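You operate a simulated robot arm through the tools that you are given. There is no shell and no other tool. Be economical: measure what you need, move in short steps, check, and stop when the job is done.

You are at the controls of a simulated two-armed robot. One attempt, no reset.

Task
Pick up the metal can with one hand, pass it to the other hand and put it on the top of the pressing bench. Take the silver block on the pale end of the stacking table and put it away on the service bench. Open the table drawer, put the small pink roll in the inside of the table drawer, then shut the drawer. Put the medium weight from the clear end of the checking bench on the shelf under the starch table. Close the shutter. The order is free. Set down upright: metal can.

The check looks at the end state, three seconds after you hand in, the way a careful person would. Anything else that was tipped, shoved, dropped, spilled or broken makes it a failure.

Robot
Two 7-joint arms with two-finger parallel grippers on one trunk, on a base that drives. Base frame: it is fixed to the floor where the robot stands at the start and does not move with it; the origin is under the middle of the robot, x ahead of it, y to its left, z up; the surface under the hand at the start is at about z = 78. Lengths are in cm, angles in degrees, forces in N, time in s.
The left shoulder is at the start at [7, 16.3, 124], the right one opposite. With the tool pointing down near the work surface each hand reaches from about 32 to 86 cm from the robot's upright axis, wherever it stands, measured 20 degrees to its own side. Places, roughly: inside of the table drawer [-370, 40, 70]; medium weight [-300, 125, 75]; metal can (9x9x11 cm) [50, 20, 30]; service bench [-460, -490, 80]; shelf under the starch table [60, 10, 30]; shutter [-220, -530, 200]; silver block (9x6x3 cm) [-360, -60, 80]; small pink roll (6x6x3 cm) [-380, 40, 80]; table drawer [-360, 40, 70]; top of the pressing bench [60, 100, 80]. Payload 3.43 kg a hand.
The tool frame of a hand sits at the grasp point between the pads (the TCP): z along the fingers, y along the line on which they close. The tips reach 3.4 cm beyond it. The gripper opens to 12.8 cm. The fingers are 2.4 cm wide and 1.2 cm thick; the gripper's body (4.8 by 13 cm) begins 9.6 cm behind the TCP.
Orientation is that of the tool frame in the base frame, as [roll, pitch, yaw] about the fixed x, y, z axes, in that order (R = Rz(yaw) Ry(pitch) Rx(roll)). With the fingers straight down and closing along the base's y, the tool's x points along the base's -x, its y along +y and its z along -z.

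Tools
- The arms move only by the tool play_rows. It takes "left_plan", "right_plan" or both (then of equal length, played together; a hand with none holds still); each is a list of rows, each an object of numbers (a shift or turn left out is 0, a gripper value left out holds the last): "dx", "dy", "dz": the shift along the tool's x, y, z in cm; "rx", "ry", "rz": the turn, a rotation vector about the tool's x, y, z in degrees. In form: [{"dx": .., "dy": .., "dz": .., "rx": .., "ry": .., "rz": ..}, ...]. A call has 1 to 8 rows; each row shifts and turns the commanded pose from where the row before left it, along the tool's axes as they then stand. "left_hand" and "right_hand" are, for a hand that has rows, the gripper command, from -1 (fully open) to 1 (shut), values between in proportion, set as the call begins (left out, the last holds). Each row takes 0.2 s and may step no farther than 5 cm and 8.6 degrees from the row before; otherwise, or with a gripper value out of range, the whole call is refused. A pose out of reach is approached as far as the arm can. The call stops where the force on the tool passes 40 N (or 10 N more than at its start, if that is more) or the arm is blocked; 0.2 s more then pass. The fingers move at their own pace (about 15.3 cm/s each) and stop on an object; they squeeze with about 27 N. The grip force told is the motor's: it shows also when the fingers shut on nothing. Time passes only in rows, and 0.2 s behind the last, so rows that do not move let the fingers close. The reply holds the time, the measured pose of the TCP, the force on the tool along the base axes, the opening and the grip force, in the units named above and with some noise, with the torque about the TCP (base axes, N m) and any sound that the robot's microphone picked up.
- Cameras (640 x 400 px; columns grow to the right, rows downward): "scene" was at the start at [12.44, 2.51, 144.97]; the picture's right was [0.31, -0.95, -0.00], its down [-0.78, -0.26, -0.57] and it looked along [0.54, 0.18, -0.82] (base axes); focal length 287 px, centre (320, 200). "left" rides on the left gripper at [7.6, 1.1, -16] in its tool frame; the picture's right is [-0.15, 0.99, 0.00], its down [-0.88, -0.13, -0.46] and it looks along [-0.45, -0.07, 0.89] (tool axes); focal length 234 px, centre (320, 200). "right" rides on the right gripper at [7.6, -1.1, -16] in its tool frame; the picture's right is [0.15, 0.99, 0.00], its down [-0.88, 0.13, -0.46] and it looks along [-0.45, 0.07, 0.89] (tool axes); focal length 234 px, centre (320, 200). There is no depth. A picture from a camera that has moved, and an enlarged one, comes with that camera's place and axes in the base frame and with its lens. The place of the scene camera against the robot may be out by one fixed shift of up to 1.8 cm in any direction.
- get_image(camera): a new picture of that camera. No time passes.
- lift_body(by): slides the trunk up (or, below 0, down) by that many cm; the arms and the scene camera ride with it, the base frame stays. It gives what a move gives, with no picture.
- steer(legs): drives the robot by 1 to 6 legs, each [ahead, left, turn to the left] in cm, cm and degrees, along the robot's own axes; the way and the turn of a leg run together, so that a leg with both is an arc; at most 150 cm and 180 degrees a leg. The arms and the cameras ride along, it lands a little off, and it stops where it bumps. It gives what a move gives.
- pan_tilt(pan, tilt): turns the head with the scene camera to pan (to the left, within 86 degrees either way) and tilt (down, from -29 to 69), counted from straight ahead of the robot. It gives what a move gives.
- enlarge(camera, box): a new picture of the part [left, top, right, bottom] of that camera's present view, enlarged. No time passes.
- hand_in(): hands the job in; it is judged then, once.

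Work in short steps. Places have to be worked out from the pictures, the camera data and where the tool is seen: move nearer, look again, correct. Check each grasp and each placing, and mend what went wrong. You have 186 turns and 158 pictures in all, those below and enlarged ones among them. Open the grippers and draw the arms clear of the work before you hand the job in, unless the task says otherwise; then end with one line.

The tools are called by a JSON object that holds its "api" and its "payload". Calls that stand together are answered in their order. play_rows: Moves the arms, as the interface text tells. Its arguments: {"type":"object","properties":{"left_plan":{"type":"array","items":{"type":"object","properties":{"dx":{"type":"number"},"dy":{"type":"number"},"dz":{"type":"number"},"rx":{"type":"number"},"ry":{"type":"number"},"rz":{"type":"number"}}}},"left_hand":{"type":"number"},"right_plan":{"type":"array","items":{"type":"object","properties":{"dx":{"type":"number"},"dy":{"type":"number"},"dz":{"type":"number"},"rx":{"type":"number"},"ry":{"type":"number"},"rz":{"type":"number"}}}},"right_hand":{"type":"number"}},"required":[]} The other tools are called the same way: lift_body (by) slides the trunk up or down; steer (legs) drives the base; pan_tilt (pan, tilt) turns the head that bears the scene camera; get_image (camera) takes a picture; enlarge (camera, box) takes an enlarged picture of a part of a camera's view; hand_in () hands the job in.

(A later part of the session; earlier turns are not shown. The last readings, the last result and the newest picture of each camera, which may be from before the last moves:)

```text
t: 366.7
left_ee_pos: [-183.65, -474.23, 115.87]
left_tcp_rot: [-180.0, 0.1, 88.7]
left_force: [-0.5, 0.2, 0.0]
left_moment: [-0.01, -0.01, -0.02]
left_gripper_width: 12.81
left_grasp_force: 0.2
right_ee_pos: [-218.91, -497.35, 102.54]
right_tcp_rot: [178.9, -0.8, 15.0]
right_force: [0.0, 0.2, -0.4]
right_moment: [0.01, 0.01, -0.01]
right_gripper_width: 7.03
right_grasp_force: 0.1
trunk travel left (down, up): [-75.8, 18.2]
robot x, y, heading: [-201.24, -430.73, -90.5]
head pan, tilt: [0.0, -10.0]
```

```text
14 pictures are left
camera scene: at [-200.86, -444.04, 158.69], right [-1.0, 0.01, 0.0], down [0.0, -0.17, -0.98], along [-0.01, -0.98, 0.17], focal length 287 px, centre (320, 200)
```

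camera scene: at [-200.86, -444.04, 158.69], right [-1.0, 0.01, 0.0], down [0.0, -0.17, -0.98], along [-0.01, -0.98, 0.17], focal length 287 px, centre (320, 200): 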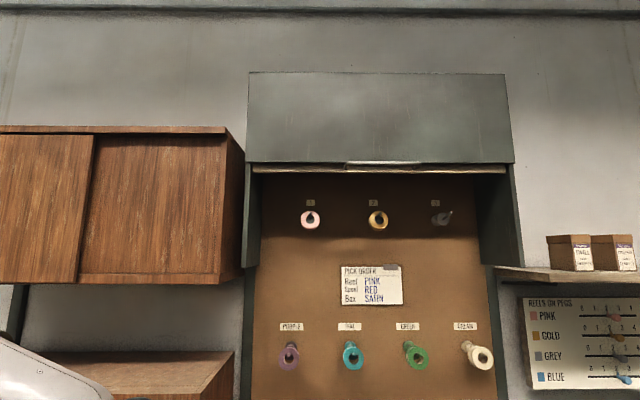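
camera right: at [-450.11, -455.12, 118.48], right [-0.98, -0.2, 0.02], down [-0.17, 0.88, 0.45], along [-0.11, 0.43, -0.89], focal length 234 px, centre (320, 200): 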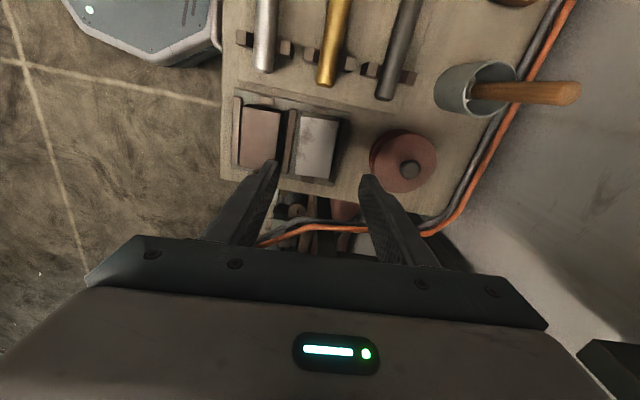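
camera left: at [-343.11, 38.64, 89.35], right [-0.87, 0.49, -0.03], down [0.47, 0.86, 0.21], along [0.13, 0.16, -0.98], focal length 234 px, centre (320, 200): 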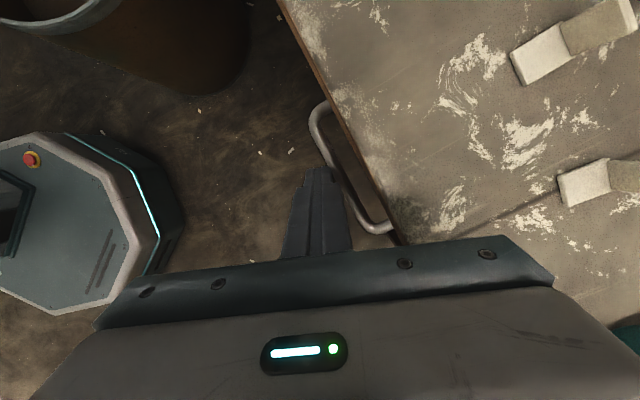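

{"api": "enlarge", "payload": {"camera": "scene", "box": [330, 140, 440, 195]}}

```text
5.82 times, centred on (385, 168) of scene
camera zoom: at [-200.86, -444.04, 158.69], right [-1.0, 0.01, 0.0], down [0.0, -0.17, -0.98], along [-0.01, -0.98, 0.17], focal length 1672 px, centre (-58, 389)
```

zoom: 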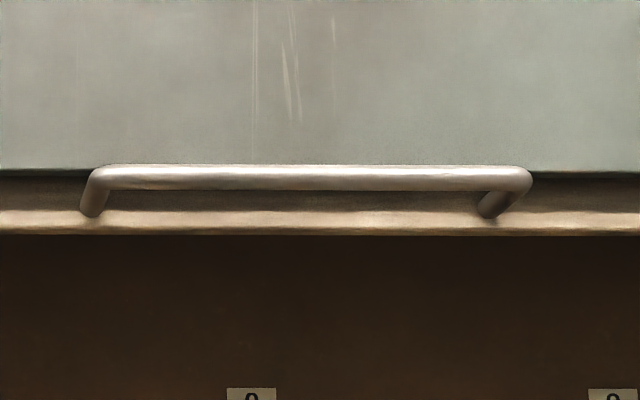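

The shutter has a bar handle at about [-219, -520.5, 182], on its bottom lip. I'm stepping back, raising the trunk fully, and turning the right hand horizontal with fingers closing vertically.

{"api": "steer", "payload": {"legs": [[-14, 0, 0.5]]}}

{"api": "lift_body", "payload": {"by": 18}}

{"api": "play_rows", "payload": {"right_plan": [{"rz": 7.5, "dz": -2}, {"rz": 7.5, "dz": -2}, {"rx": -8.5, "dz": -3}, {"rx": -8.5, "dy": 1, "dz": -3}, {"rx": -8.5, "dy": 1, "dz": -3}, {"rx": -8.5, "dy": 2, "dz": -3}, {"rx": -8.5, "dy": 3, "dz": -2}, {"rx": -8.5, "dy": 3, "dz": -2}], "right_hand": 0.2}}

{"api": "play_rows", "payload": {"right_plan": [{"rx": -8.5, "dy": 4}, {"rx": -8.5, "dy": 4}, {"rx": -8.5, "dy": 4}, {"rx": -8.5, "dy": 4}, {"rx": -5, "dy": 4}, {"dy": 4.5}, {"dy": 4.5}, {"dy": 4.5}]}}

```text
t: 368.0
left_ee_pos: [-183.19, -460.34, 115.79]
left_tcp_rot: [180.0, 0.0, 89.3]
left_force: [0.4, -0.7, -0.4]
left_moment: [0.02, -0.01, -0.01]
left_gripper_width: 12.83
left_grasp_force: 0.0
right_ee_pos: [-218.22, -483.62, 102.46]
right_tcp_rot: [178.9, -0.8, 15.6]
right_force: [0.4, -0.7, 0.5]
right_moment: [0.01, 0.03, 0.03]
right_gripper_width: 7.03
right_grasp_force: 0.1
trunk travel left (down, up): [-75.8, 18.2]
robot x, y, heading: [-201.13, -416.9, -90.2]
head pan, tilt: [0.0, -10.0]
```

```text
t: 370.0
left_ee_pos: [-183.13, -460.25, 133.82]
left_tcp_rot: [-180.0, 0.0, 89.1]
left_force: [0.3, -0.7, 0.6]
left_moment: [0.0, 0.0, -0.02]
left_gripper_width: 12.8
left_grasp_force: 0.1
right_ee_pos: [-218.33, -483.39, 120.61]
right_tcp_rot: [178.9, -0.7, 15.6]
right_force: [0.2, 1.3, 0.4]
right_moment: [0.02, -0.02, -0.04]
right_gripper_width: 7.05
right_grasp_force: 0.1
trunk travel left (down, up): [-93.8, 0.2]
robot x, y, heading: [-200.86, -417.25, -90.1]
head pan, tilt: [0.0, -10.0]
```

```text
t: 371.8
left_ee_pos: [-183.06, -460.16, 133.88]
left_tcp_rot: [-179.9, 0.3, 89.3]
left_force: [-0.2, 0.4, 0.2]
left_moment: [0.05, 0.02, -0.02]
left_gripper_width: 12.78
left_grasp_force: 0.1
right_ee_pos: [-218.53, -486.64, 144.54]
right_tcp_rot: [128.0, -1.0, 0.5]
right_force: [-0.3, -1.0, 0.4]
right_moment: [-0.01, 0.0, 0.0]
right_gripper_width: 5.11
right_grasp_force: 0.1
trunk travel left (down, up): [-93.8, 0.2]
robot x, y, heading: [-201.11, -416.67, -90.4]
head pan, tilt: [0.0, -10.0]
```

```text
t: 373.6
left_ee_pos: [-183.15, -460.26, 133.73]
left_tcp_rot: [-180.0, 0.2, 89.3]
left_force: [-0.3, 0.9, 0.3]
left_moment: [0.0, 0.03, -0.02]
left_gripper_width: 12.8
left_grasp_force: 0.0
right_ee_pos: [-218.92, -493.37, 176.01]
right_tcp_rot: [89.3, -1.0, 0.7]
right_force: [0.0, -0.5, 0.1]
right_moment: [-0.03, -0.05, -0.01]
right_gripper_width: 5.1
right_grasp_force: 0.0
trunk travel left (down, up): [-93.8, 0.2]
robot x, y, heading: [-201.08, -417.36, -90.2]
head pan, tilt: [0.0, -10.0]
```

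The hand is horizontal at [-219, -493, 176]. Raising to bar height, driving 14 cm nearer, and checking with the hand camera.

{"api": "play_rows", "payload": {"right_plan": [{"dy": 3}, {"dy": 3}], "right_hand": 0.5}}

{"api": "steer", "payload": {"legs": [[14, 0, 0]]}}

{"api": "get_image", "payload": {"camera": "right"}}

```text
t: 374.2
left_ee_pos: [-182.97, -460.32, 133.8]
left_tcp_rot: [-179.9, 0.1, 89.2]
left_force: [-0.9, -0.5, -0.9]
left_moment: [0.01, 0.06, -0.02]
left_gripper_width: 12.79
left_grasp_force: 0.1
right_ee_pos: [-219.03, -493.21, 182.22]
right_tcp_rot: [89.2, -1.0, 0.6]
right_force: [-0.2, 0.7, -0.2]
right_moment: [0.01, -0.02, 0.02]
right_gripper_width: 3.2
right_grasp_force: 0.1
trunk travel left (down, up): [-93.8, 0.2]
robot x, y, heading: [-201.25, -417.27, -90.2]
head pan, tilt: [0.0, -10.0]
```

```text
t: 375.5
left_ee_pos: [-183.21, -473.76, 134.05]
left_tcp_rot: [180.0, 0.4, 89.1]
left_force: [-0.5, 0.5, 0.4]
left_moment: [-0.05, 0.02, -0.02]
left_gripper_width: 12.79
left_grasp_force: 0.0
right_ee_pos: [-219.41, -506.56, 182.29]
right_tcp_rot: [89.0, -0.9, 0.5]
right_force: [1.0, 0.3, 0.1]
right_moment: [0.04, -0.03, -0.03]
right_gripper_width: 3.2
right_grasp_force: 0.0
trunk travel left (down, up): [-93.8, 0.2]
robot x, y, heading: [-200.99, -431.03, -90.1]
head pan, tilt: [0.0, -10.0]
```

```text
12 pictures are left
camera right: at [-211.85, -490.62, 180.94], right [0.13, 0.02, 0.99], down [-0.89, 0.45, 0.11], along [-0.44, -0.89, 0.07], focal length 234 px, centre (320, 200)
```

right: 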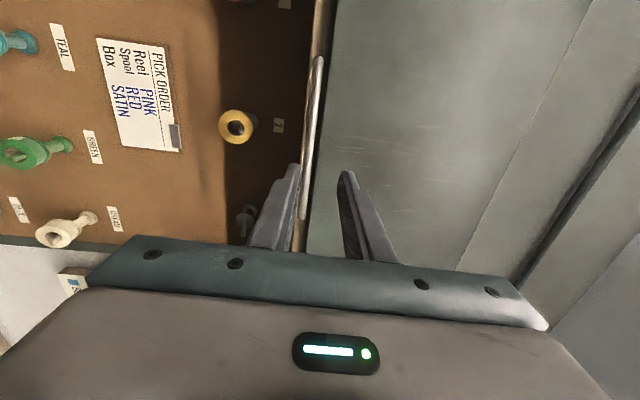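

The bar is at z≈180.8. I'm lowering 1.4 cm, narrowing the opening to 2.3 cm, advancing, and closing to test.

{"api": "play_rows", "payload": {"right_plan": [{"dy": -1.4}, {}], "right_hand": 0.64}}

{"api": "steer", "payload": {"legs": [[11, 0, 0]]}}

{"api": "get_image", "payload": {"camera": "right"}}

```text
t: 376.1
left_ee_pos: [-183.4, -473.89, 133.94]
left_tcp_rot: [-179.9, 0.3, 89.1]
left_force: [-0.2, 1.3, 0.7]
left_moment: [-0.03, 0.01, 0.0]
left_gripper_width: 12.79
left_grasp_force: 0.0
right_ee_pos: [-219.56, -506.69, 180.86]
right_tcp_rot: [89.0, -1.0, 0.5]
right_force: [-1.6, 0.1, 1.5]
right_moment: [-0.02, 0.02, -0.02]
right_gripper_width: 2.31
right_grasp_force: 0.0
trunk travel left (down, up): [-93.8, 0.2]
robot x, y, heading: [-201.16, -430.85, -90.4]
head pan, tilt: [0.0, -10.0]
```

```text
t: 377.3
left_ee_pos: [-183.36, -484.52, 134.06]
left_tcp_rot: [180.0, 0.5, 89.1]
left_force: [-0.5, 0.8, 0.1]
left_moment: [-0.07, 0.02, 0.01]
left_gripper_width: 12.8
left_grasp_force: 0.1
right_ee_pos: [-219.57, -517.21, 181.13]
right_tcp_rot: [88.9, -1.0, 0.4]
right_force: [0.0, 0.7, -1.1]
right_moment: [0.04, 0.01, -0.03]
right_gripper_width: 2.29
right_grasp_force: 0.0
trunk travel left (down, up): [-93.8, 0.2]
robot x, y, heading: [-201.35, -441.55, -90.1]
head pan, tilt: [0.0, -10.0]
```

```text
11 pictures are left
camera right: at [-211.96, -501.31, 179.65], right [0.13, 0.02, 0.99], down [-0.89, 0.45, 0.11], along [-0.44, -0.89, 0.08], focal length 234 px, centre (320, 200)
```

right: 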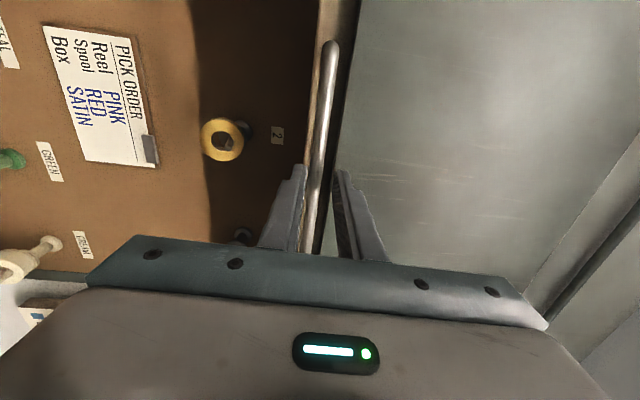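

The bar lies squarely between the fingertips. Advancing 2 cm and closing.

{"api": "steer", "payload": {"legs": [[2.2, 0, 0]]}}

{"api": "play_rows", "payload": {"right_plan": [{}, {}, {}], "right_hand": 1}}

```text
t: 378.2
left_ee_pos: [-183.46, -487.33, 133.84]
left_tcp_rot: [-179.9, 0.2, 89.1]
left_force: [-0.7, 0.0, 1.4]
left_moment: [0.02, -0.02, -0.01]
left_gripper_width: 12.83
left_grasp_force: 0.0
right_ee_pos: [-219.56, -520.06, 180.88]
right_tcp_rot: [88.8, -1.1, 0.4]
right_force: [0.9, 1.5, -0.5]
right_moment: [-0.01, 0.05, 0.01]
right_gripper_width: 2.28
right_grasp_force: 0.0
trunk travel left (down, up): [-93.8, 0.2]
robot x, y, heading: [-201.44, -443.91, -90.4]
head pan, tilt: [0.0, -10.0]
stopped in leg 1: the force on the tool passed its limit at 61 N (the readings are from after the stop); the commanded pose is now the measured one
```

```text
t: 379.0
left_ee_pos: [-183.42, -487.29, 133.85]
left_tcp_rot: [180.0, 0.2, 89.1]
left_force: [0.1, 0.7, -0.2]
left_moment: [0.0, 0.0, -0.01]
left_gripper_width: 12.82
left_grasp_force: 0.1
right_ee_pos: [-219.64, -519.96, 181.01]
right_tcp_rot: [88.9, -1.1, 0.5]
right_force: [-0.2, -1.9, 0.4]
right_moment: [0.0, 1.09, -0.04]
right_gripper_width: 1.17
right_grasp_force: 45.0
trunk travel left (down, up): [-93.8, 0.2]
robot x, y, heading: [-201.18, -444.19, -90.3]
head pan, tilt: [0.0, -10.0]
```

Gripped (1.17 cm). I'm pulling the shutter straight down with the right arm.

{"api": "play_rows", "payload": {"right_plan": [{"dy": -2}, {"dy": -3}, {"dy": -4}, {"dy": -4}, {"dy": -4}, {"dy": -4}, {"dy": -4}, {"dy": -4}]}}

{"api": "play_rows", "payload": {"right_plan": [{"dy": -4}, {"dy": -4}, {"dy": -4}, {"dy": -4}, {"dy": -4}, {"dy": -4}, {"dy": -4}, {"dy": -4}]}}

```text
t: 380.5
left_ee_pos: [-183.6, -487.48, 133.82]
left_tcp_rot: [179.9, 0.1, 89.2]
left_force: [0.1, 0.3, -0.1]
left_moment: [-0.01, 0.06, -0.01]
left_gripper_width: 12.8
left_grasp_force: 0.0
right_ee_pos: [-218.7, -519.86, 163.14]
right_tcp_rot: [86.1, -9.6, 2.3]
right_force: [-15.3, -8.1, -2.5]
right_moment: [0.04, 1.3, 1.14]
right_gripper_width: 1.6
right_grasp_force: 44.8
right hand out of reach, approached as far as the arm can: row 7
trunk travel left (down, up): [-93.8, 0.2]
robot x, y, heading: [-201.17, -443.82, -90.6]
head pan, tilt: [0.0, -10.0]
stopped in row 7 (right hand): the force on the tool passed its limit at 105 N (the readings are from after the stop); the commanded pose is now the measured one
```

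```text
t: 382.4
left_ee_pos: [-183.52, -487.25, 133.89]
left_tcp_rot: [180.0, 0.1, 89.0]
left_force: [0.4, -0.4, -0.9]
left_moment: [-0.03, 0.06, -0.02]
left_gripper_width: 12.81
left_grasp_force: 0.0
right_ee_pos: [-217.66, -519.58, 160.53]
right_tcp_rot: [86.6, -11.0, 1.9]
right_force: [-17.8, -1.4, 1.7]
right_moment: [0.03, 1.26, 1.11]
right_gripper_width: 1.61
right_grasp_force: 45.0
right hand out of reach, approached as far as the arm can: row 1, 2, 3, 4, 5, 6, 7, 8
trunk travel left (down, up): [-93.8, 0.2]
robot x, y, heading: [-201.47, -444.18, -90.4]
head pan, tilt: [0.0, -10.0]
stopped in row 8 (right hand): the force on the tool passed its limit at 66 N (the readings are from after the stop); the commanded pose is now the measured one
```

The shutter moves; it's down to z≈160, where the arm hits a limit. I'm retracting the left hand away from the bench, then continuing the pull with the trunk.

{"api": "play_rows", "payload": {"left_plan": [{"dx": 4, "dz": -1}, {"dx": 4, "dz": -1}, {"dx": 4}, {"dx": 4}, {"dx": 3}]}}

{"api": "lift_body", "payload": {"by": -25}}

{"api": "get_image", "payload": {"camera": "scene"}}

```text
t: 383.6
left_ee_pos: [-185.59, -475.5, 140.31]
left_tcp_rot: [179.9, -0.1, 89.0]
left_force: [0.3, -0.2, 0.5]
left_moment: [0.01, 0.01, 0.02]
left_gripper_width: 12.81
left_grasp_force: 0.1
left hand out of reach, approached as far as the arm can: row 3, 4, 5
right_ee_pos: [-217.59, -519.69, 160.33]
right_tcp_rot: [86.8, -11.0, 2.4]
right_force: [-13.6, -0.7, 1.4]
right_moment: [-0.02, 1.15, -1.06]
right_gripper_width: 1.63
right_grasp_force: 44.8
trunk travel left (down, up): [-93.8, 0.2]
robot x, y, heading: [-201.36, -444.15, -90.5]
head pan, tilt: [0.0, -10.0]
```

```text
t: 384.6
left_ee_pos: [-185.37, -475.45, 132.77]
left_tcp_rot: [-179.9, -0.1, 89.0]
left_force: [0.2, 0.2, -0.1]
left_moment: [0.01, 0.01, 0.0]
left_gripper_width: 12.78
left_grasp_force: 0.0
right_ee_pos: [-217.59, -519.65, 154.19]
right_tcp_rot: [85.5, -11.0, 2.2]
right_force: [-8.9, -2.2, 2.3]
right_moment: [-0.12, 1.14, -0.09]
right_gripper_width: 1.64
right_grasp_force: 44.9
trunk travel left (down, up): [-86.4, 7.6]
robot x, y, heading: [-201.34, -443.91, -91.0]
head pan, tilt: [0.0, -10.0]
stopped: the force on the tool passed its limit at 54 N (the readings are from after the stop); the commanded pose is now the measured one
```

```text
10 pictures are left
camera scene: at [-201.0, -457.13, 169.19], right [-1.0, 0.01, 0.0], down [0.0, -0.17, -0.98], along [-0.01, -0.98, 0.17], focal length 287 px, centre (320, 200)
```

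scene: 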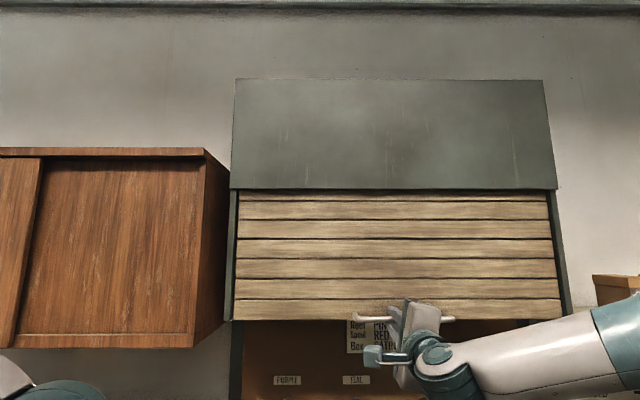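

It's following nicely. The grip has twisted 11°, so I'll reopen, level the hand, re-grip and keep pulling.

{"api": "play_rows", "payload": {"right_plan": [{}, {"rz": -5.5}, {"rz": -5.5}, {}], "right_hand": 0.6}}

{"api": "play_rows", "payload": {"right_plan": [{}, {}, {}], "right_hand": 1}}

{"api": "lift_body", "payload": {"by": -25}}

```text
t: 385.6
left_ee_pos: [-185.26, -475.57, 132.82]
left_tcp_rot: [-179.8, -0.1, 89.1]
left_force: [0.3, -0.3, 0.1]
left_moment: [0.0, -0.03, 0.0]
left_gripper_width: 12.82
left_grasp_force: 0.1
right_ee_pos: [-217.12, -519.55, 154.15]
right_tcp_rot: [85.8, 0.0, 1.6]
right_force: [-0.3, -0.2, 0.5]
right_moment: [-0.01, -0.02, -0.01]
right_gripper_width: 2.54
right_grasp_force: 0.1
trunk travel left (down, up): [-86.4, 7.6]
robot x, y, heading: [-201.44, -443.97, -90.6]
head pan, tilt: [0.0, -10.0]
```

```text
t: 386.4
left_ee_pos: [-185.2, -475.46, 132.85]
left_tcp_rot: [-179.9, -0.1, 89.0]
left_force: [-0.1, 0.1, -0.2]
left_moment: [0.0, -0.01, -0.02]
left_gripper_width: 12.81
left_grasp_force: 0.0
right_ee_pos: [-217.24, -519.55, 154.19]
right_tcp_rot: [85.6, 0.1, 1.6]
right_force: [0.9, 0.0, 0.4]
right_moment: [0.0, 0.12, -0.21]
right_gripper_width: 1.12
right_grasp_force: 44.7
trunk travel left (down, up): [-86.4, 7.6]
robot x, y, heading: [-201.37, -443.53, -90.6]
head pan, tilt: [0.0, -10.0]
```

```text
t: 387.0
left_ee_pos: [-185.11, -475.45, 131.58]
left_tcp_rot: [-179.8, -0.1, 89.2]
left_force: [0.5, 0.1, 0.8]
left_moment: [-0.01, 0.01, 0.03]
left_gripper_width: 12.84
left_grasp_force: 0.0
right_ee_pos: [-217.11, -519.65, 154.12]
right_tcp_rot: [84.3, 0.0, 1.5]
right_force: [0.9, -0.7, 1.6]
right_moment: [-0.12, 0.2, -0.82]
right_gripper_width: 1.15
right_grasp_force: 44.9
trunk travel left (down, up): [-85.2, 8.8]
robot x, y, heading: [-201.41, -444.05, -90.4]
head pan, tilt: [0.0, -10.0]
stopped: the force on the tool passed its limit at 49 N (the readings are from after the stop); the commanded pose is now the measured one
```

{"api": "play_rows", "payload": {"right_plan": [{"dy": -1}, {"dy": -2}, {"dy": -3}, {"dy": -3}, {"dy": -3}, {"dy": -3}]}}

{"api": "lift_body", "payload": {"by": -3}}

{"api": "lift_body", "payload": {"by": -3}}

```text
t: 387.8
left_ee_pos: [-185.45, -475.34, 131.54]
left_tcp_rot: [-180.0, -0.1, 89.2]
left_force: [0.7, 0.2, -0.5]
left_moment: [0.01, 0.02, -0.03]
left_gripper_width: 12.81
left_grasp_force: 0.0
right_ee_pos: [-217.04, -519.59, 154.15]
right_tcp_rot: [83.6, -1.6, 0.7]
right_force: [-15.8, 2.7, 2.8]
right_moment: [0.01, 1.21, 1.01]
right_gripper_width: 1.19
right_grasp_force: 45.0
right hand out of reach, approached as far as the arm can: row 1, 2, 3, 4
trunk travel left (down, up): [-85.2, 8.8]
robot x, y, heading: [-201.48, -443.82, -90.6]
head pan, tilt: [0.0, -10.0]
stopped in row 4 (right hand): the force on the tool passed its limit at 73 N (the readings are from after the stop); the commanded pose is now the measured one
```

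```text
t: 388.2
left_ee_pos: [-185.43, -475.36, 130.5]
left_tcp_rot: [-180.0, -0.1, 89.1]
left_force: [0.1, -0.7, 1.7]
left_moment: [-0.01, -0.01, 0.0]
left_gripper_width: 12.82
left_grasp_force: 0.2
right_ee_pos: [-217.1, -519.61, 154.12]
right_tcp_rot: [82.2, -1.6, 0.6]
right_force: [-7.2, 3.0, 2.5]
right_moment: [-0.09, 1.17, 0.13]
right_gripper_width: 1.2
right_grasp_force: 45.0
trunk travel left (down, up): [-84.1, 9.9]
robot x, y, heading: [-201.08, -444.32, -90.6]
head pan, tilt: [0.0, -10.0]
stopped: the force on the tool passed its limit at 51 N (the readings are from after the stop); the commanded pose is now the measured one
```

```text
t: 388.7
left_ee_pos: [-185.36, -475.33, 129.2]
left_tcp_rot: [-179.9, -0.1, 89.0]
left_force: [0.7, -0.3, -0.5]
left_moment: [0.01, 0.01, -0.02]
left_gripper_width: 12.82
left_grasp_force: 0.1
right_ee_pos: [-217.05, -519.54, 154.07]
right_tcp_rot: [80.9, -1.7, 0.5]
right_force: [-2.6, 3.6, 3.3]
right_moment: [-0.14, 1.19, 0.0]
right_gripper_width: 1.2
right_grasp_force: 45.0
trunk travel left (down, up): [-82.8, 11.2]
robot x, y, heading: [-201.4, -444.17, -90.8]
head pan, tilt: [0.0, -10.0]
stopped: the force on the tool passed its limit at 53 N (the readings are from after the stop); the commanded pose is now the measured one
```

{"api": "pan_tilt", "payload": {"pan": -12, "tilt": 14}}

{"api": "get_image", "payload": {"camera": "scene"}}

```text
t: 389.6
left_ee_pos: [-185.34, -475.27, 129.35]
left_tcp_rot: [-180.0, 0.0, 89.1]
left_force: [0.5, 0.1, 0.3]
left_moment: [0.0, 0.0, -0.02]
left_gripper_width: 12.77
left_grasp_force: 0.0
right_ee_pos: [-217.08, -519.51, 154.15]
right_tcp_rot: [80.9, -1.8, 0.4]
right_force: [-4.8, 3.7, 4.0]
right_moment: [-0.06, 1.01, -0.75]
right_gripper_width: 1.22
right_grasp_force: 44.7
trunk travel left (down, up): [-82.8, 11.2]
robot x, y, heading: [-201.06, -443.82, -90.6]
head pan, tilt: [-12.0, 14.0]
```

```text
9 pictures are left
camera scene: at [-202.93, -457.75, 161.98], right [-0.98, 0.22, 0.0], down [0.05, 0.23, -0.97], along [-0.21, -0.95, -0.24], focal length 287 px, centre (320, 200)
```

scene: 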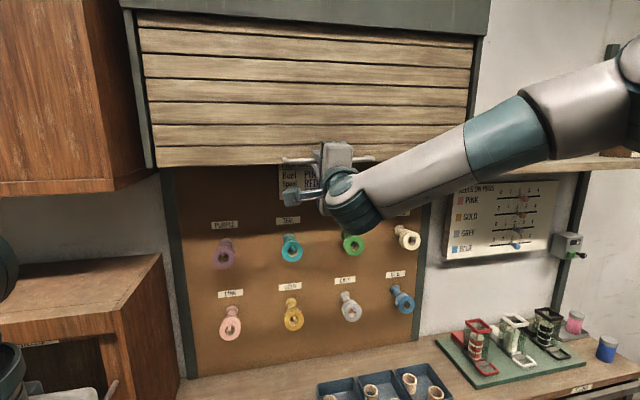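

The right forearm is resting over the side shelf, blocking the pull. I'm releasing, backing out, raising a little, and will re-grip with the arm stretched straighter from farther back.

{"api": "play_rows", "payload": {"right_plan": [{}, {}], "right_hand": 0.5}}

{"api": "steer", "payload": {"legs": [[-16, 4, 0]]}}

{"api": "play_rows", "payload": {"right_plan": [{"rx": 4, "dz": 2}, {"rx": 4.5, "dz": 2}, {"dz": 2.5, "dx": -0.7}, {"dz": 2.5, "dx": -0.7}, {"dz": 2.5, "dx": -0.7}]}}

{"api": "get_image", "payload": {"camera": "scene"}}

```text
t: 390.2
left_ee_pos: [-185.28, -475.51, 129.33]
left_tcp_rot: [-179.9, -0.1, 89.1]
left_force: [-0.2, 0.6, 0.2]
left_moment: [0.01, 0.0, 0.01]
left_gripper_width: 12.83
left_grasp_force: 0.1
right_ee_pos: [-217.02, -519.63, 154.0]
right_tcp_rot: [81.0, -1.7, 0.6]
right_force: [-0.8, 0.5, -0.2]
right_moment: [0.01, 0.0, 0.01]
right_gripper_width: 3.2
right_grasp_force: 0.0
trunk travel left (down, up): [-82.8, 11.2]
robot x, y, heading: [-201.33, -444.02, -90.6]
head pan, tilt: [-12.0, 14.0]
```

```text
t: 391.6
left_ee_pos: [-181.28, -459.93, 129.12]
left_tcp_rot: [-179.9, -0.4, 89.1]
left_force: [0.2, -1.0, -0.1]
left_moment: [0.03, -0.01, -0.05]
left_gripper_width: 12.8
left_grasp_force: 0.0
right_ee_pos: [-212.97, -504.2, 153.79]
right_tcp_rot: [81.3, -1.8, 0.6]
right_force: [-1.3, 0.0, -0.5]
right_moment: [-0.03, -0.02, 0.02]
right_gripper_width: 3.17
right_grasp_force: 0.1
trunk travel left (down, up): [-82.8, 11.2]
robot x, y, heading: [-197.03, -428.47, -90.5]
head pan, tilt: [-12.0, 14.0]
```

```text
t: 392.8
left_ee_pos: [-181.19, -459.86, 129.09]
left_tcp_rot: [-179.8, -0.1, 89.1]
left_force: [-0.3, -0.2, -0.1]
left_moment: [0.03, 0.01, 0.03]
left_gripper_width: 12.81
left_grasp_force: 0.0
right_ee_pos: [-215.05, -515.56, 154.29]
right_tcp_rot: [89.6, -1.8, 0.5]
right_force: [-0.8, 0.3, -0.5]
right_moment: [0.01, -0.02, -0.04]
right_gripper_width: 3.24
right_grasp_force: 0.2
trunk travel left (down, up): [-82.8, 11.2]
robot x, y, heading: [-197.83, -428.4, -90.8]
head pan, tilt: [-12.0, 14.0]
```

```text
8 pictures are left
camera scene: at [-198.72, -442.29, 161.93], right [-0.98, 0.22, 0.0], down [0.05, 0.24, -0.97], along [-0.21, -0.95, -0.24], focal length 287 px, centre (320, 200)
```

scene: 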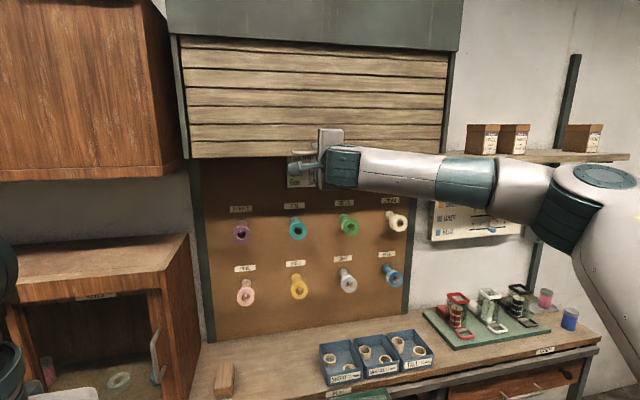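

The cartons are intact and the forearm is now clear of the shelf. I'm re-gripping the bar and pulling down 28 cm with the trunk.

{"api": "steer", "payload": {"legs": [[4.4, 0, 0]]}}

{"api": "play_rows", "payload": {"right_plan": [{}, {}, {}], "right_hand": 1}}

{"api": "lift_body", "payload": {"by": -28}}

```text
t: 393.7
left_ee_pos: [-181.06, -463.07, 129.66]
left_tcp_rot: [180.0, 0.4, 89.1]
left_force: [-0.2, 1.1, 0.1]
left_moment: [-0.09, -0.06, -0.01]
left_gripper_width: 12.81
left_grasp_force: 0.0
right_ee_pos: [-214.89, -518.48, 155.25]
right_tcp_rot: [89.0, -1.8, 0.5]
right_force: [-1.2, 1.2, -0.2]
right_moment: [0.09, 0.0, 0.02]
right_gripper_width: 3.19
right_grasp_force: 0.0
trunk travel left (down, up): [-82.8, 11.2]
robot x, y, heading: [-196.89, -432.36, -90.4]
head pan, tilt: [-12.0, 14.0]
```

```text
t: 394.5
left_ee_pos: [-181.18, -463.88, 129.33]
left_tcp_rot: [-179.9, 0.0, 89.0]
left_force: [-0.7, -0.3, -0.6]
left_moment: [0.0, -0.01, 0.0]
left_gripper_width: 12.8
left_grasp_force: 0.0
right_ee_pos: [-214.93, -519.57, 154.62]
right_tcp_rot: [89.5, -1.7, 0.6]
right_force: [-0.2, 1.1, 2.7]
right_moment: [-0.02, 1.1, 0.31]
right_gripper_width: 1.21
right_grasp_force: 44.7
trunk travel left (down, up): [-82.8, 11.2]
robot x, y, heading: [-197.25, -432.34, -90.7]
head pan, tilt: [-12.0, 14.0]
```

```text
t: 395.1
left_ee_pos: [-181.06, -463.93, 127.83]
left_tcp_rot: [-179.9, 0.0, 89.1]
left_force: [-0.4, -1.3, -0.6]
left_moment: [0.01, 0.0, -0.01]
left_gripper_width: 12.79
left_grasp_force: 0.1
right_ee_pos: [-214.89, -519.49, 154.16]
right_tcp_rot: [88.4, -1.7, 0.6]
right_force: [3.5, -2.0, 3.1]
right_moment: [-0.16, 1.15, -1.09]
right_gripper_width: 1.18
right_grasp_force: 45.0
trunk travel left (down, up): [-81.4, 12.6]
robot x, y, heading: [-197.32, -432.4, -90.7]
head pan, tilt: [-12.0, 14.0]
stopped: the force on the tool passed its limit at 52 N (the readings are from after the stop); the commanded pose is now the measured one
```

The lip stops hard at z≈154, exactly flush with the bottom of the side cheeks, so the shutter is fully closed. I'm releasing, backing away, and folding the right arm for the trip back.

{"api": "play_rows", "payload": {"right_plan": [{}, {}], "right_hand": 0.4}}

{"api": "steer", "payload": {"legs": [[-40, 0, 0]]}}

{"api": "play_rows", "payload": {"right_plan": [{"rx": 8.4, "dz": -4}, {"rx": 8.4, "dz": -4}, {"rx": 8.4, "dz": -4}, {"rx": 8.4, "dz": -3, "dy": -3}, {"rx": 8.4, "dy": -4}, {"rx": 8.4, "dy": -4}, {"rx": 8.4, "dy": -4}, {"rx": 8.4, "dy": -3}]}}

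{"api": "play_rows", "payload": {"right_plan": [{"rx": 8.4, "dy": -3, "dz": 3}, {"rx": 8.4, "dz": 4}, {"rx": 6.5, "dz": 4}, {"rz": -8.5, "dz": 4}, {"rz": -8.5, "dz": 4}, {"rz": -8.5, "dz": 4}, {"rz": -8.5, "dz": 4}, {"rz": -8.5, "dz": 4}]}}

{"api": "get_image", "payload": {"camera": "scene"}}

```text
t: 395.7
left_ee_pos: [-181.07, -463.88, 127.8]
left_tcp_rot: [-179.9, -0.2, 89.0]
left_force: [0.0, -0.2, 0.2]
left_moment: [0.0, -0.02, 0.0]
left_gripper_width: 12.8
left_grasp_force: 0.0
right_ee_pos: [-214.87, -519.48, 154.11]
right_tcp_rot: [88.5, -1.8, 0.5]
right_force: [0.1, 0.6, -0.1]
right_moment: [-0.02, -0.03, 0.0]
right_gripper_width: 3.81
right_grasp_force: 0.1
trunk travel left (down, up): [-81.4, 12.6]
robot x, y, heading: [-197.3, -432.67, -90.8]
head pan, tilt: [-12.0, 14.0]
```

```text
t: 398.2
left_ee_pos: [-180.77, -424.39, 127.91]
left_tcp_rot: [-179.9, -0.2, 89.0]
left_force: [0.1, -0.8, -0.3]
left_moment: [-0.01, 0.0, -0.02]
left_gripper_width: 12.8
left_grasp_force: 0.1
right_ee_pos: [-214.64, -479.96, 153.91]
right_tcp_rot: [88.7, -1.8, 0.5]
right_force: [0.4, 0.6, 0.0]
right_moment: [-0.04, -0.03, 0.01]
right_gripper_width: 3.85
right_grasp_force: 0.1
trunk travel left (down, up): [-81.4, 12.6]
robot x, y, heading: [-196.91, -393.16, -90.8]
head pan, tilt: [-12.0, 14.0]
```

```text
t: 400.0
left_ee_pos: [-180.83, -424.24, 127.86]
left_tcp_rot: [-179.8, -0.2, 89.1]
left_force: [0.0, 0.2, -0.5]
left_moment: [-0.01, 0.02, -0.01]
left_gripper_width: 12.79
left_grasp_force: 0.1
right_ee_pos: [-214.5, -453.47, 143.37]
right_tcp_rot: [155.8, -1.8, 0.3]
right_force: [-0.8, -0.4, 0.4]
right_moment: [0.02, 0.01, 0.0]
right_gripper_width: 3.87
right_grasp_force: 0.1
trunk travel left (down, up): [-81.4, 12.6]
robot x, y, heading: [-196.93, -392.62, -90.3]
head pan, tilt: [-12.0, 14.0]
```

```text
t: 401.8
left_ee_pos: [-180.85, -424.26, 127.81]
left_tcp_rot: [-179.9, -0.1, 89.0]
left_force: [-0.1, 0.8, 0.0]
left_moment: [-0.01, 0.01, 0.01]
left_gripper_width: 12.82
left_grasp_force: 0.0
right_ee_pos: [-213.36, -454.32, 111.45]
right_tcp_rot: [178.1, -0.7, 43.1]
right_force: [-0.6, 0.0, 0.5]
right_moment: [0.0, -0.03, -0.01]
right_gripper_width: 3.83
right_grasp_force: 0.1
trunk travel left (down, up): [-81.4, 12.6]
robot x, y, heading: [-196.85, -392.66, -90.6]
head pan, tilt: [-12.0, 14.0]
```

```text
7 pictures are left
camera scene: at [-198.36, -406.73, 160.51], right [-0.98, 0.22, 0.0], down [0.05, 0.24, -0.97], along [-0.21, -0.95, -0.24], focal length 287 px, centre (320, 200)
```

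scene: 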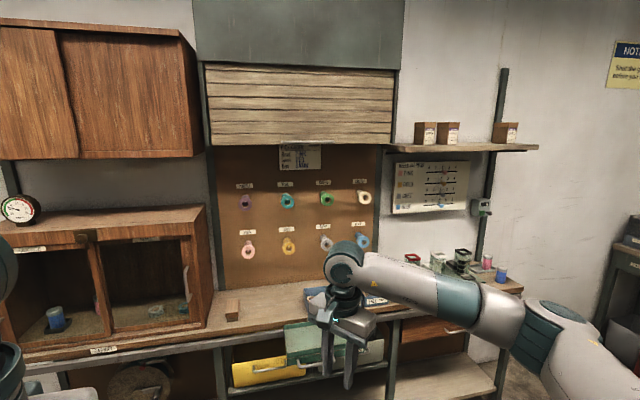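

The shutter's lip is flush with the side cheeks: closed. Now I head back north up the corridor toward the checking bench for the weight.

{"api": "steer", "payload": {"legs": [[-60, 106, 0], [-120, 0, 0], [-118, 0, 0], [-65, -42, 0], [0, 0, -134.5]]}}

{"api": "steer", "payload": {"legs": [[75, 17, 0], [68, 12, 0]]}}

{"api": "get_image", "payload": {"camera": "right"}}

```text
t: 428.4
left_ee_pos: [-159.61, -19.89, 127.81]
left_tcp_rot: [-179.9, -0.1, -45.3]
left_force: [0.6, -0.2, -0.1]
left_moment: [0.03, 0.0, 0.07]
left_gripper_width: 12.8
left_grasp_force: 0.0
right_ee_pos: [-158.3, 24.28, 111.54]
right_tcp_rot: [177.9, -0.7, -91.4]
right_force: [0.2, -0.5, -0.4]
right_moment: [0.01, 0.01, 0.01]
right_gripper_width: 3.85
right_grasp_force: 0.0
trunk travel left (down, up): [-81.4, 12.6]
robot x, y, heading: [-126.09, -30.53, 135.2]
head pan, tilt: [-12.0, 14.0]
```

```text
t: 436.0
left_ee_pos: [-281.25, 59.77, 127.82]
left_tcp_rot: [-179.9, -0.1, -44.8]
left_force: [0.4, -0.1, 0.5]
left_moment: [0.0, 0.03, 0.01]
left_gripper_width: 12.78
left_grasp_force: 0.0
right_ee_pos: [-280.22, 103.95, 111.51]
right_tcp_rot: [178.1, -0.7, -91.0]
right_force: [0.4, -0.5, 0.0]
right_moment: [0.0, 0.01, 0.0]
right_gripper_width: 3.84
right_grasp_force: 0.0
trunk travel left (down, up): [-81.4, 12.6]
robot x, y, heading: [-247.27, 49.52, 135.2]
head pan, tilt: [-12.0, 14.0]
```

```text
6 pictures are left
camera right: at [-278.54, 96.51, 127.46], right [-0.99, -0.13, 0.04], down [-0.1, 0.89, 0.45], along [-0.09, 0.44, -0.89], focal length 234 px, centre (320, 200)
```

right: 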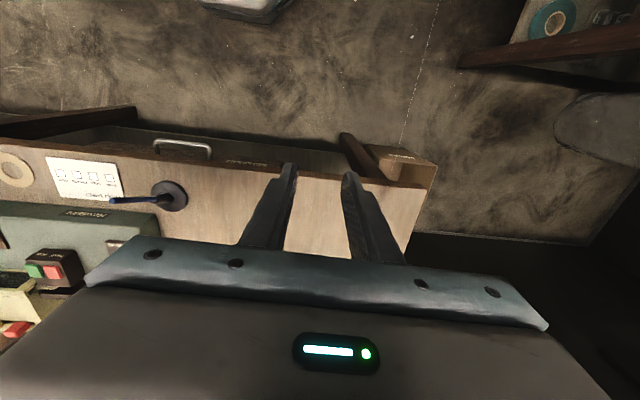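

The bench's west end is in view, but the weights are hidden behind my own finger. I'm moving a little closer, turning the hand to its natural yaw, and opening it for a clear look.

{"api": "steer", "payload": {"legs": [[16, 3, 0]]}}

{"api": "play_rows", "payload": {"right_plan": [{"rz": -8}, {"rz": -8}, {"rz": -8}, {"rz": -8}, {"rz": -8}, {"rz": -6}], "right_hand": -1}}

{"api": "get_image", "payload": {"camera": "right"}}

```text
t: 437.4
left_ee_pos: [-294.52, 68.61, 127.96]
left_tcp_rot: [-180.0, 0.1, -44.8]
left_force: [0.3, 0.4, -0.1]
left_moment: [0.02, 0.04, -0.01]
left_gripper_width: 12.83
left_grasp_force: 0.1
right_ee_pos: [-293.56, 112.7, 111.66]
right_tcp_rot: [177.8, -0.6, -90.9]
right_force: [0.8, 0.6, -0.4]
right_moment: [0.02, 0.01, 0.02]
right_gripper_width: 3.83
right_grasp_force: 0.0
trunk travel left (down, up): [-81.4, 12.6]
robot x, y, heading: [-260.54, 58.68, 135.5]
head pan, tilt: [-12.0, 14.0]
```

```text
t: 438.8
left_ee_pos: [-294.85, 68.7, 127.89]
left_tcp_rot: [-179.9, -0.1, -44.9]
left_force: [-0.4, -0.6, 0.1]
left_moment: [-0.03, -0.01, -0.02]
left_gripper_width: 12.8
left_grasp_force: 0.2
right_ee_pos: [-293.78, 113.03, 111.46]
right_tcp_rot: [178.1, 1.0, -45.0]
right_force: [0.1, 0.1, 0.2]
right_moment: [0.0, 0.04, 0.03]
right_gripper_width: 12.78
right_grasp_force: 0.1
trunk travel left (down, up): [-81.4, 12.6]
robot x, y, heading: [-260.92, 58.27, 135.5]
head pan, tilt: [-12.0, 14.0]
```

```text
5 pictures are left
camera right: at [-286.91, 108.57, 127.18], right [-0.59, -0.8, 0.03], down [-0.7, 0.53, 0.47], along [-0.4, 0.26, -0.88], focal length 234 px, centre (320, 200)
```

right: 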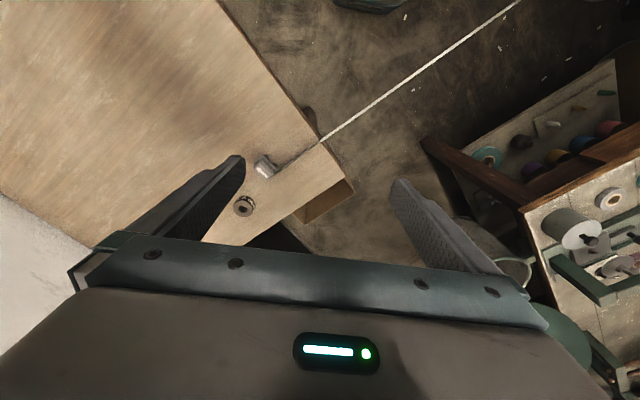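

{"api": "enlarge", "payload": {"camera": "right", "box": [200, 120, 350, 245]}}

```text
3.20 times, centred on (275, 182) of right
camera zoom: at [-286.91, 108.57, 127.18], right [-0.59, -0.8, 0.03], down [-0.7, 0.53, 0.47], along [-0.4, 0.26, -0.88], focal length 749 px, centre (464, 256)
```

zoom: 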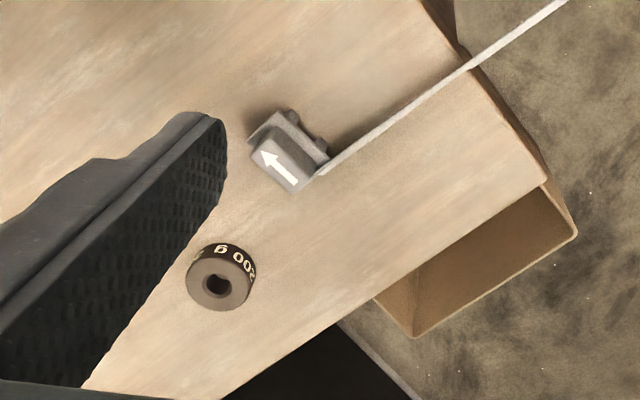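

The ring weight labelled "200 g" is at about [-299.5, 137.3]; the other item is the ribbon's clip, to be left alone. I'm moving in over the weight and lowering part-way.

{"api": "steer", "payload": {"legs": [[10, 0, 0]]}}

{"api": "play_rows", "payload": {"right_plan": [{"dx": -2.8, "dy": -3.33}, {"dx": -2.8, "dy": -3.33}, {"dx": -2.8, "dy": -3.33}, {"dx": -2.8, "dy": -3.33}], "right_hand": -0.2}}

{"api": "lift_body", "payload": {"by": -18}}

```text
t: 439.9
left_ee_pos: [-301.63, 75.4, 127.9]
left_tcp_rot: [-179.9, 0.1, -44.8]
left_force: [0.6, 0.2, -0.1]
left_moment: [0.02, 0.01, 0.03]
left_gripper_width: 12.8
left_grasp_force: 0.1
right_ee_pos: [-300.77, 119.87, 111.69]
right_tcp_rot: [178.1, 1.1, -45.0]
right_force: [0.5, -0.4, 0.5]
right_moment: [0.0, 0.01, -0.01]
right_gripper_width: 12.81
right_grasp_force: 0.0
trunk travel left (down, up): [-81.4, 12.6]
robot x, y, heading: [-268.22, 65.61, 135.4]
head pan, tilt: [-12.0, 14.0]
```

```text
t: 440.9
left_ee_pos: [-301.75, 75.61, 127.92]
left_tcp_rot: [-179.9, -0.2, -44.8]
left_force: [0.2, -0.4, 0.6]
left_moment: [-0.01, 0.0, 0.01]
left_gripper_width: 12.79
left_grasp_force: 0.1
right_ee_pos: [-299.39, 137.42, 111.33]
right_tcp_rot: [178.1, 1.1, -44.9]
right_force: [0.1, 0.3, -0.7]
right_moment: [-0.01, -0.02, -0.02]
right_gripper_width: 7.71
right_grasp_force: 0.0
trunk travel left (down, up): [-81.4, 12.6]
robot x, y, heading: [-267.93, 65.61, 135.4]
head pan, tilt: [-12.0, 14.0]
```

```text
t: 442.9
left_ee_pos: [-301.75, 75.56, 109.77]
left_tcp_rot: [-180.0, -0.1, -44.8]
left_force: [0.2, -0.7, 0.2]
left_moment: [0.0, -0.02, -0.01]
left_gripper_width: 12.77
left_grasp_force: 0.0
right_ee_pos: [-299.48, 137.28, 93.38]
right_tcp_rot: [178.1, 1.1, -45.0]
right_force: [0.5, -0.5, -0.2]
right_moment: [0.01, -0.03, -0.01]
right_gripper_width: 7.67
right_grasp_force: 0.1
trunk travel left (down, up): [-63.4, 30.6]
robot x, y, heading: [-267.97, 65.12, 135.5]
head pan, tilt: [-12.0, 14.0]
```

{"api": "get_image", "payload": {"camera": "right"}}

```text
3 pictures are left
camera right: at [-292.59, 132.88, 109.0], right [-0.59, -0.8, 0.03], down [-0.7, 0.54, 0.47], along [-0.4, 0.26, -0.88], focal length 234 px, centre (320, 200)
```

right: 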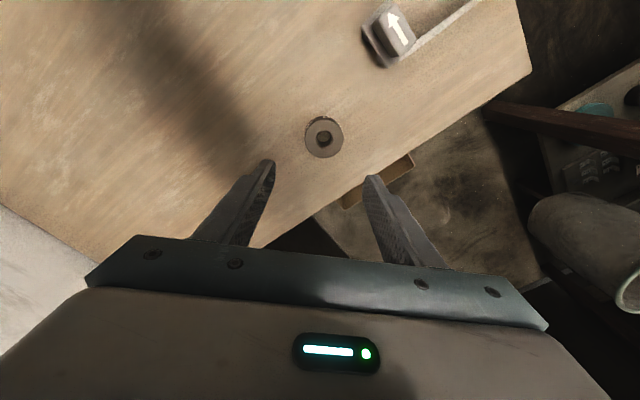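

The weight is at [-298.8, 135.7]; correcting by 1.7 cm, lowering and gripping.

{"api": "play_rows", "payload": {"right_plan": [{"dx": 1.6, "dy": 0.63}, {}]}}

{"api": "lift_body", "payload": {"by": -11.2}}

{"api": "play_rows", "payload": {"right_plan": [{}, {}, {}], "right_hand": 1}}

```text
t: 443.6
left_ee_pos: [-301.67, 75.61, 109.9]
left_tcp_rot: [-179.9, -0.1, -44.8]
left_force: [0.5, 0.3, 0.6]
left_moment: [-0.02, -0.04, 0.0]
left_gripper_width: 12.78
left_grasp_force: 0.0
right_ee_pos: [-298.85, 135.75, 93.27]
right_tcp_rot: [178.1, 1.0, -45.0]
right_force: [0.1, 0.4, 0.1]
right_moment: [-0.03, 0.01, -0.05]
right_gripper_width: 7.67
right_grasp_force: 0.1
trunk travel left (down, up): [-63.4, 30.6]
robot x, y, heading: [-268.29, 65.35, 135.6]
head pan, tilt: [-12.0, 14.0]
```

```text
t: 444.6
left_ee_pos: [-301.69, 75.49, 101.1]
left_tcp_rot: [-179.9, 0.2, -44.9]
left_force: [-0.4, 0.0, 0.7]
left_moment: [-0.03, -0.02, 0.03]
left_gripper_width: 12.8
left_grasp_force: 0.0
right_ee_pos: [-298.73, 135.74, 85.51]
right_tcp_rot: [177.9, 1.3, -45.1]
right_force: [8.2, -10.1, 12.4]
right_moment: [-0.02, -0.83, -0.61]
right_gripper_width: 7.6
right_grasp_force: 0.1
trunk travel left (down, up): [-54.8, 39.2]
robot x, y, heading: [-268.09, 65.23, 135.5]
head pan, tilt: [-12.0, 14.0]
stopped: the force on the tool passed its limit at 51 N (the readings are from after the stop); the commanded pose is now the measured one
```

```text
t: 445.4
left_ee_pos: [-301.71, 75.67, 101.28]
left_tcp_rot: [-179.9, -0.1, -44.9]
left_force: [0.5, 0.1, 0.4]
left_moment: [-0.01, 0.02, -0.01]
left_gripper_width: 12.83
left_grasp_force: 0.0
right_ee_pos: [-298.5, 135.97, 85.53]
right_tcp_rot: [178.0, 1.5, -45.1]
right_force: [7.5, 9.0, 12.8]
right_moment: [0.51, -0.65, 0.11]
right_gripper_width: 4.09
right_grasp_force: 27.5
trunk travel left (down, up): [-54.8, 39.2]
robot x, y, heading: [-268.03, 65.48, 135.5]
head pan, tilt: [-12.0, 14.0]
```

Gripped at 4.1 cm. I'm lifting well clear, backing off the bench, and folding the arm in for the drive to the starch table.

{"api": "lift_body", "payload": {"by": 30}}

{"api": "steer", "payload": {"legs": [[-70, 0, 0]]}}

{"api": "play_rows", "payload": {"right_plan": [{"dx": 4.1, "dy": 1.1}, {"dx": 4.1, "dy": 1.1}, {"dx": 4.1, "dy": 1.1}, {"dx": 4.1, "dy": 1.1}, {"dx": 4.1, "dy": 1.1}, {"dx": 4.1, "dy": 1.1}, {"dx": 3}]}}

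{"api": "steer", "payload": {"legs": [[-60, -55, 0], [0, 0, -135.5]]}}

```text
t: 448.4
left_ee_pos: [-301.82, 75.69, 131.22]
left_tcp_rot: [-179.9, -0.1, -45.0]
left_force: [-0.9, -0.1, -0.5]
left_moment: [0.01, 0.02, 0.0]
left_gripper_width: 12.79
left_grasp_force: 0.0
right_ee_pos: [-298.94, 136.01, 115.33]
right_tcp_rot: [178.0, 1.4, -45.0]
right_force: [-0.4, -0.5, -2.2]
right_moment: [-0.01, -0.01, 0.0]
right_gripper_width: 4.09
right_grasp_force: 27.1
trunk travel left (down, up): [-84.8, 9.2]
robot x, y, heading: [-268.24, 65.4, 135.9]
head pan, tilt: [-12.0, 14.0]
```

```text
t: 452.2
left_ee_pos: [-251.85, 26.6, 131.14]
left_tcp_rot: [-179.9, -0.2, -44.8]
left_force: [-0.1, -0.2, 0.2]
left_moment: [-0.04, -0.03, 0.0]
left_gripper_width: 12.8
left_grasp_force: 0.1
right_ee_pos: [-248.92, 86.86, 115.22]
right_tcp_rot: [178.0, 1.3, -45.0]
right_force: [0.6, 0.1, -2.3]
right_moment: [-0.03, -0.01, -0.02]
right_gripper_width: 4.1
right_grasp_force: 27.1
trunk travel left (down, up): [-84.8, 9.2]
robot x, y, heading: [-218.08, 16.08, 135.3]
head pan, tilt: [-12.0, 14.0]
```

```text
t: 453.8
left_ee_pos: [-251.76, 26.42, 131.25]
left_tcp_rot: [-179.9, -0.2, -44.9]
left_force: [0.6, 0.0, 0.9]
left_moment: [0.03, 0.02, 0.0]
left_gripper_width: 12.81
left_grasp_force: 0.1
right_ee_pos: [-233.78, 62.37, 114.97]
right_tcp_rot: [178.0, 1.4, -45.0]
right_force: [0.6, 0.2, -3.3]
right_moment: [0.0, -0.03, 0.0]
right_gripper_width: 4.09
right_grasp_force: 27.3
trunk travel left (down, up): [-84.8, 9.2]
robot x, y, heading: [-217.98, 16.24, 135.4]
head pan, tilt: [-12.0, 14.0]
```

```text
t: 463.8
left_ee_pos: [-104.85, 29.3, 131.28]
left_tcp_rot: [-179.9, -0.1, 178.8]
left_force: [0.1, -0.1, -0.6]
left_moment: [0.03, -0.02, 0.0]
left_gripper_width: 12.81
left_grasp_force: 0.0
right_ee_pos: [-92.88, -8.9, 114.95]
right_tcp_rot: [178.1, 1.3, 178.6]
right_force: [-0.1, -0.4, -2.8]
right_moment: [0.0, -0.03, 0.04]
right_gripper_width: 4.09
right_grasp_force: 27.5
trunk travel left (down, up): [-84.8, 9.2]
robot x, y, heading: [-136.19, 13.07, -1.1]
head pan, tilt: [-12.0, 14.0]
```

The weight is held. I'm approaching the starch table, lowering the trunk, and shaping the right hand (30° from vertical, yaw 15°) for the shelf.

{"api": "steer", "payload": {"legs": [[64, 9, 1.1]]}}

{"api": "play_rows", "payload": {"right_plan": [{"rz": -7.5}, {"rz": -7.5}, {"ry": -7.5}, {"ry": -7.5}, {"ry": -7.5}, {"ry": -7.5}]}}

{"api": "lift_body", "payload": {"by": -40}}

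{"api": "lift_body", "payload": {"by": -32}}

{"api": "play_rows", "payload": {"right_plan": [{"dx": -3.04, "dy": 1.42, "dz": 2.48}, {"dx": -3.04, "dy": 1.42, "dz": 2.48}, {"dx": -3.04, "dy": 1.42, "dz": 2.48}, {"dx": -3.04, "dy": 1.42, "dz": 2.48}, {"dx": -3.04, "dy": 1.42, "dz": 2.48}, {"dx": -3.04, "dy": 1.42, "dz": 2.48}, {"dx": -3.04, "dy": 1.42, "dz": 2.48}, {"dx": -3.04, "dy": 1.42, "dz": 2.48}]}}

```text
t: 467.4
left_ee_pos: [-41.72, 38.63, 131.28]
left_tcp_rot: [-179.9, -0.1, -179.8]
left_force: [0.0, -0.2, -0.4]
left_moment: [-0.02, -0.03, -0.05]
left_gripper_width: 12.79
left_grasp_force: 0.0
right_ee_pos: [-28.91, 0.59, 114.85]
right_tcp_rot: [178.0, 1.3, 179.9]
right_force: [-0.3, 0.4, -0.5]
right_moment: [0.0, -0.02, 0.03]
right_gripper_width: 4.09
right_grasp_force: 26.7
trunk travel left (down, up): [-84.8, 9.2]
robot x, y, heading: [-72.68, 21.97, 0.2]
head pan, tilt: [-12.0, 14.0]
```

```text
t: 468.8
left_ee_pos: [-41.59, 38.66, 131.25]
left_tcp_rot: [-179.9, 0.0, -179.8]
left_force: [0.6, 0.4, 0.6]
left_moment: [0.01, -0.02, -0.01]
left_gripper_width: 12.82
left_grasp_force: 0.1
right_ee_pos: [-22.67, 0.32, 114.88]
right_tcp_rot: [178.1, 31.8, -165.9]
right_force: [-0.5, -0.4, -1.6]
right_moment: [-0.01, 0.03, -0.01]
right_gripper_width: 4.1
right_grasp_force: 26.9
right hand out of reach, approached as far as the arm can: row 4, 5, 6
trunk travel left (down, up): [-84.8, 9.2]
robot x, y, heading: [-72.64, 22.11, 0.4]
head pan, tilt: [-12.0, 14.0]
```

```text
t: 472.6
left_ee_pos: [-41.76, 38.68, 91.21]
left_tcp_rot: [-179.9, -0.2, -179.9]
left_force: [-0.2, -0.5, -0.4]
left_moment: [-0.05, 0.02, 0.01]
left_gripper_width: 12.81
left_grasp_force: 0.0
right_ee_pos: [-22.64, 0.4, 74.81]
right_tcp_rot: [178.2, 31.8, -165.9]
right_force: [-0.5, -0.4, -1.9]
right_moment: [-0.01, -0.02, -0.01]
right_gripper_width: 4.07
right_grasp_force: 27.4
trunk travel left (down, up): [-44.8, 49.2]
robot x, y, heading: [-73.29, 21.96, 0.4]
head pan, tilt: [-12.0, 14.0]
```

```text
t: 475.8
left_ee_pos: [-41.67, 38.69, 59.23]
left_tcp_rot: [-179.9, -0.2, -179.9]
left_force: [0.1, -0.3, 0.7]
left_moment: [0.02, -0.03, -0.01]
left_gripper_width: 12.82
left_grasp_force: 0.1
right_ee_pos: [-22.63, 0.34, 42.96]
right_tcp_rot: [178.1, 31.8, -166.0]
right_force: [0.6, 0.1, -2.2]
right_moment: [-0.02, 0.02, 0.0]
right_gripper_width: 4.05
right_grasp_force: 26.9
trunk travel left (down, up): [-12.8, 81.2]
robot x, y, heading: [-73.08, 22.07, 0.6]
head pan, tilt: [-12.0, 14.0]
```

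```text
t: 477.6
left_ee_pos: [-41.56, 38.76, 59.13]
left_tcp_rot: [-179.9, 0.0, 179.9]
left_force: [0.4, 0.2, -0.1]
left_moment: [0.01, 0.05, 0.02]
left_gripper_width: 12.81
left_grasp_force: 0.0
right_ee_pos: [4.45, 19.49, 39.03]
right_tcp_rot: [178.1, 31.8, -166.1]
right_force: [0.5, -0.7, -2.2]
right_moment: [0.01, 0.02, -0.01]
right_gripper_width: 4.06
right_grasp_force: 27.0
trunk travel left (down, up): [-12.8, 81.2]
robot x, y, heading: [-72.93, 21.92, 0.5]
head pan, tilt: [-12.0, 14.0]
```

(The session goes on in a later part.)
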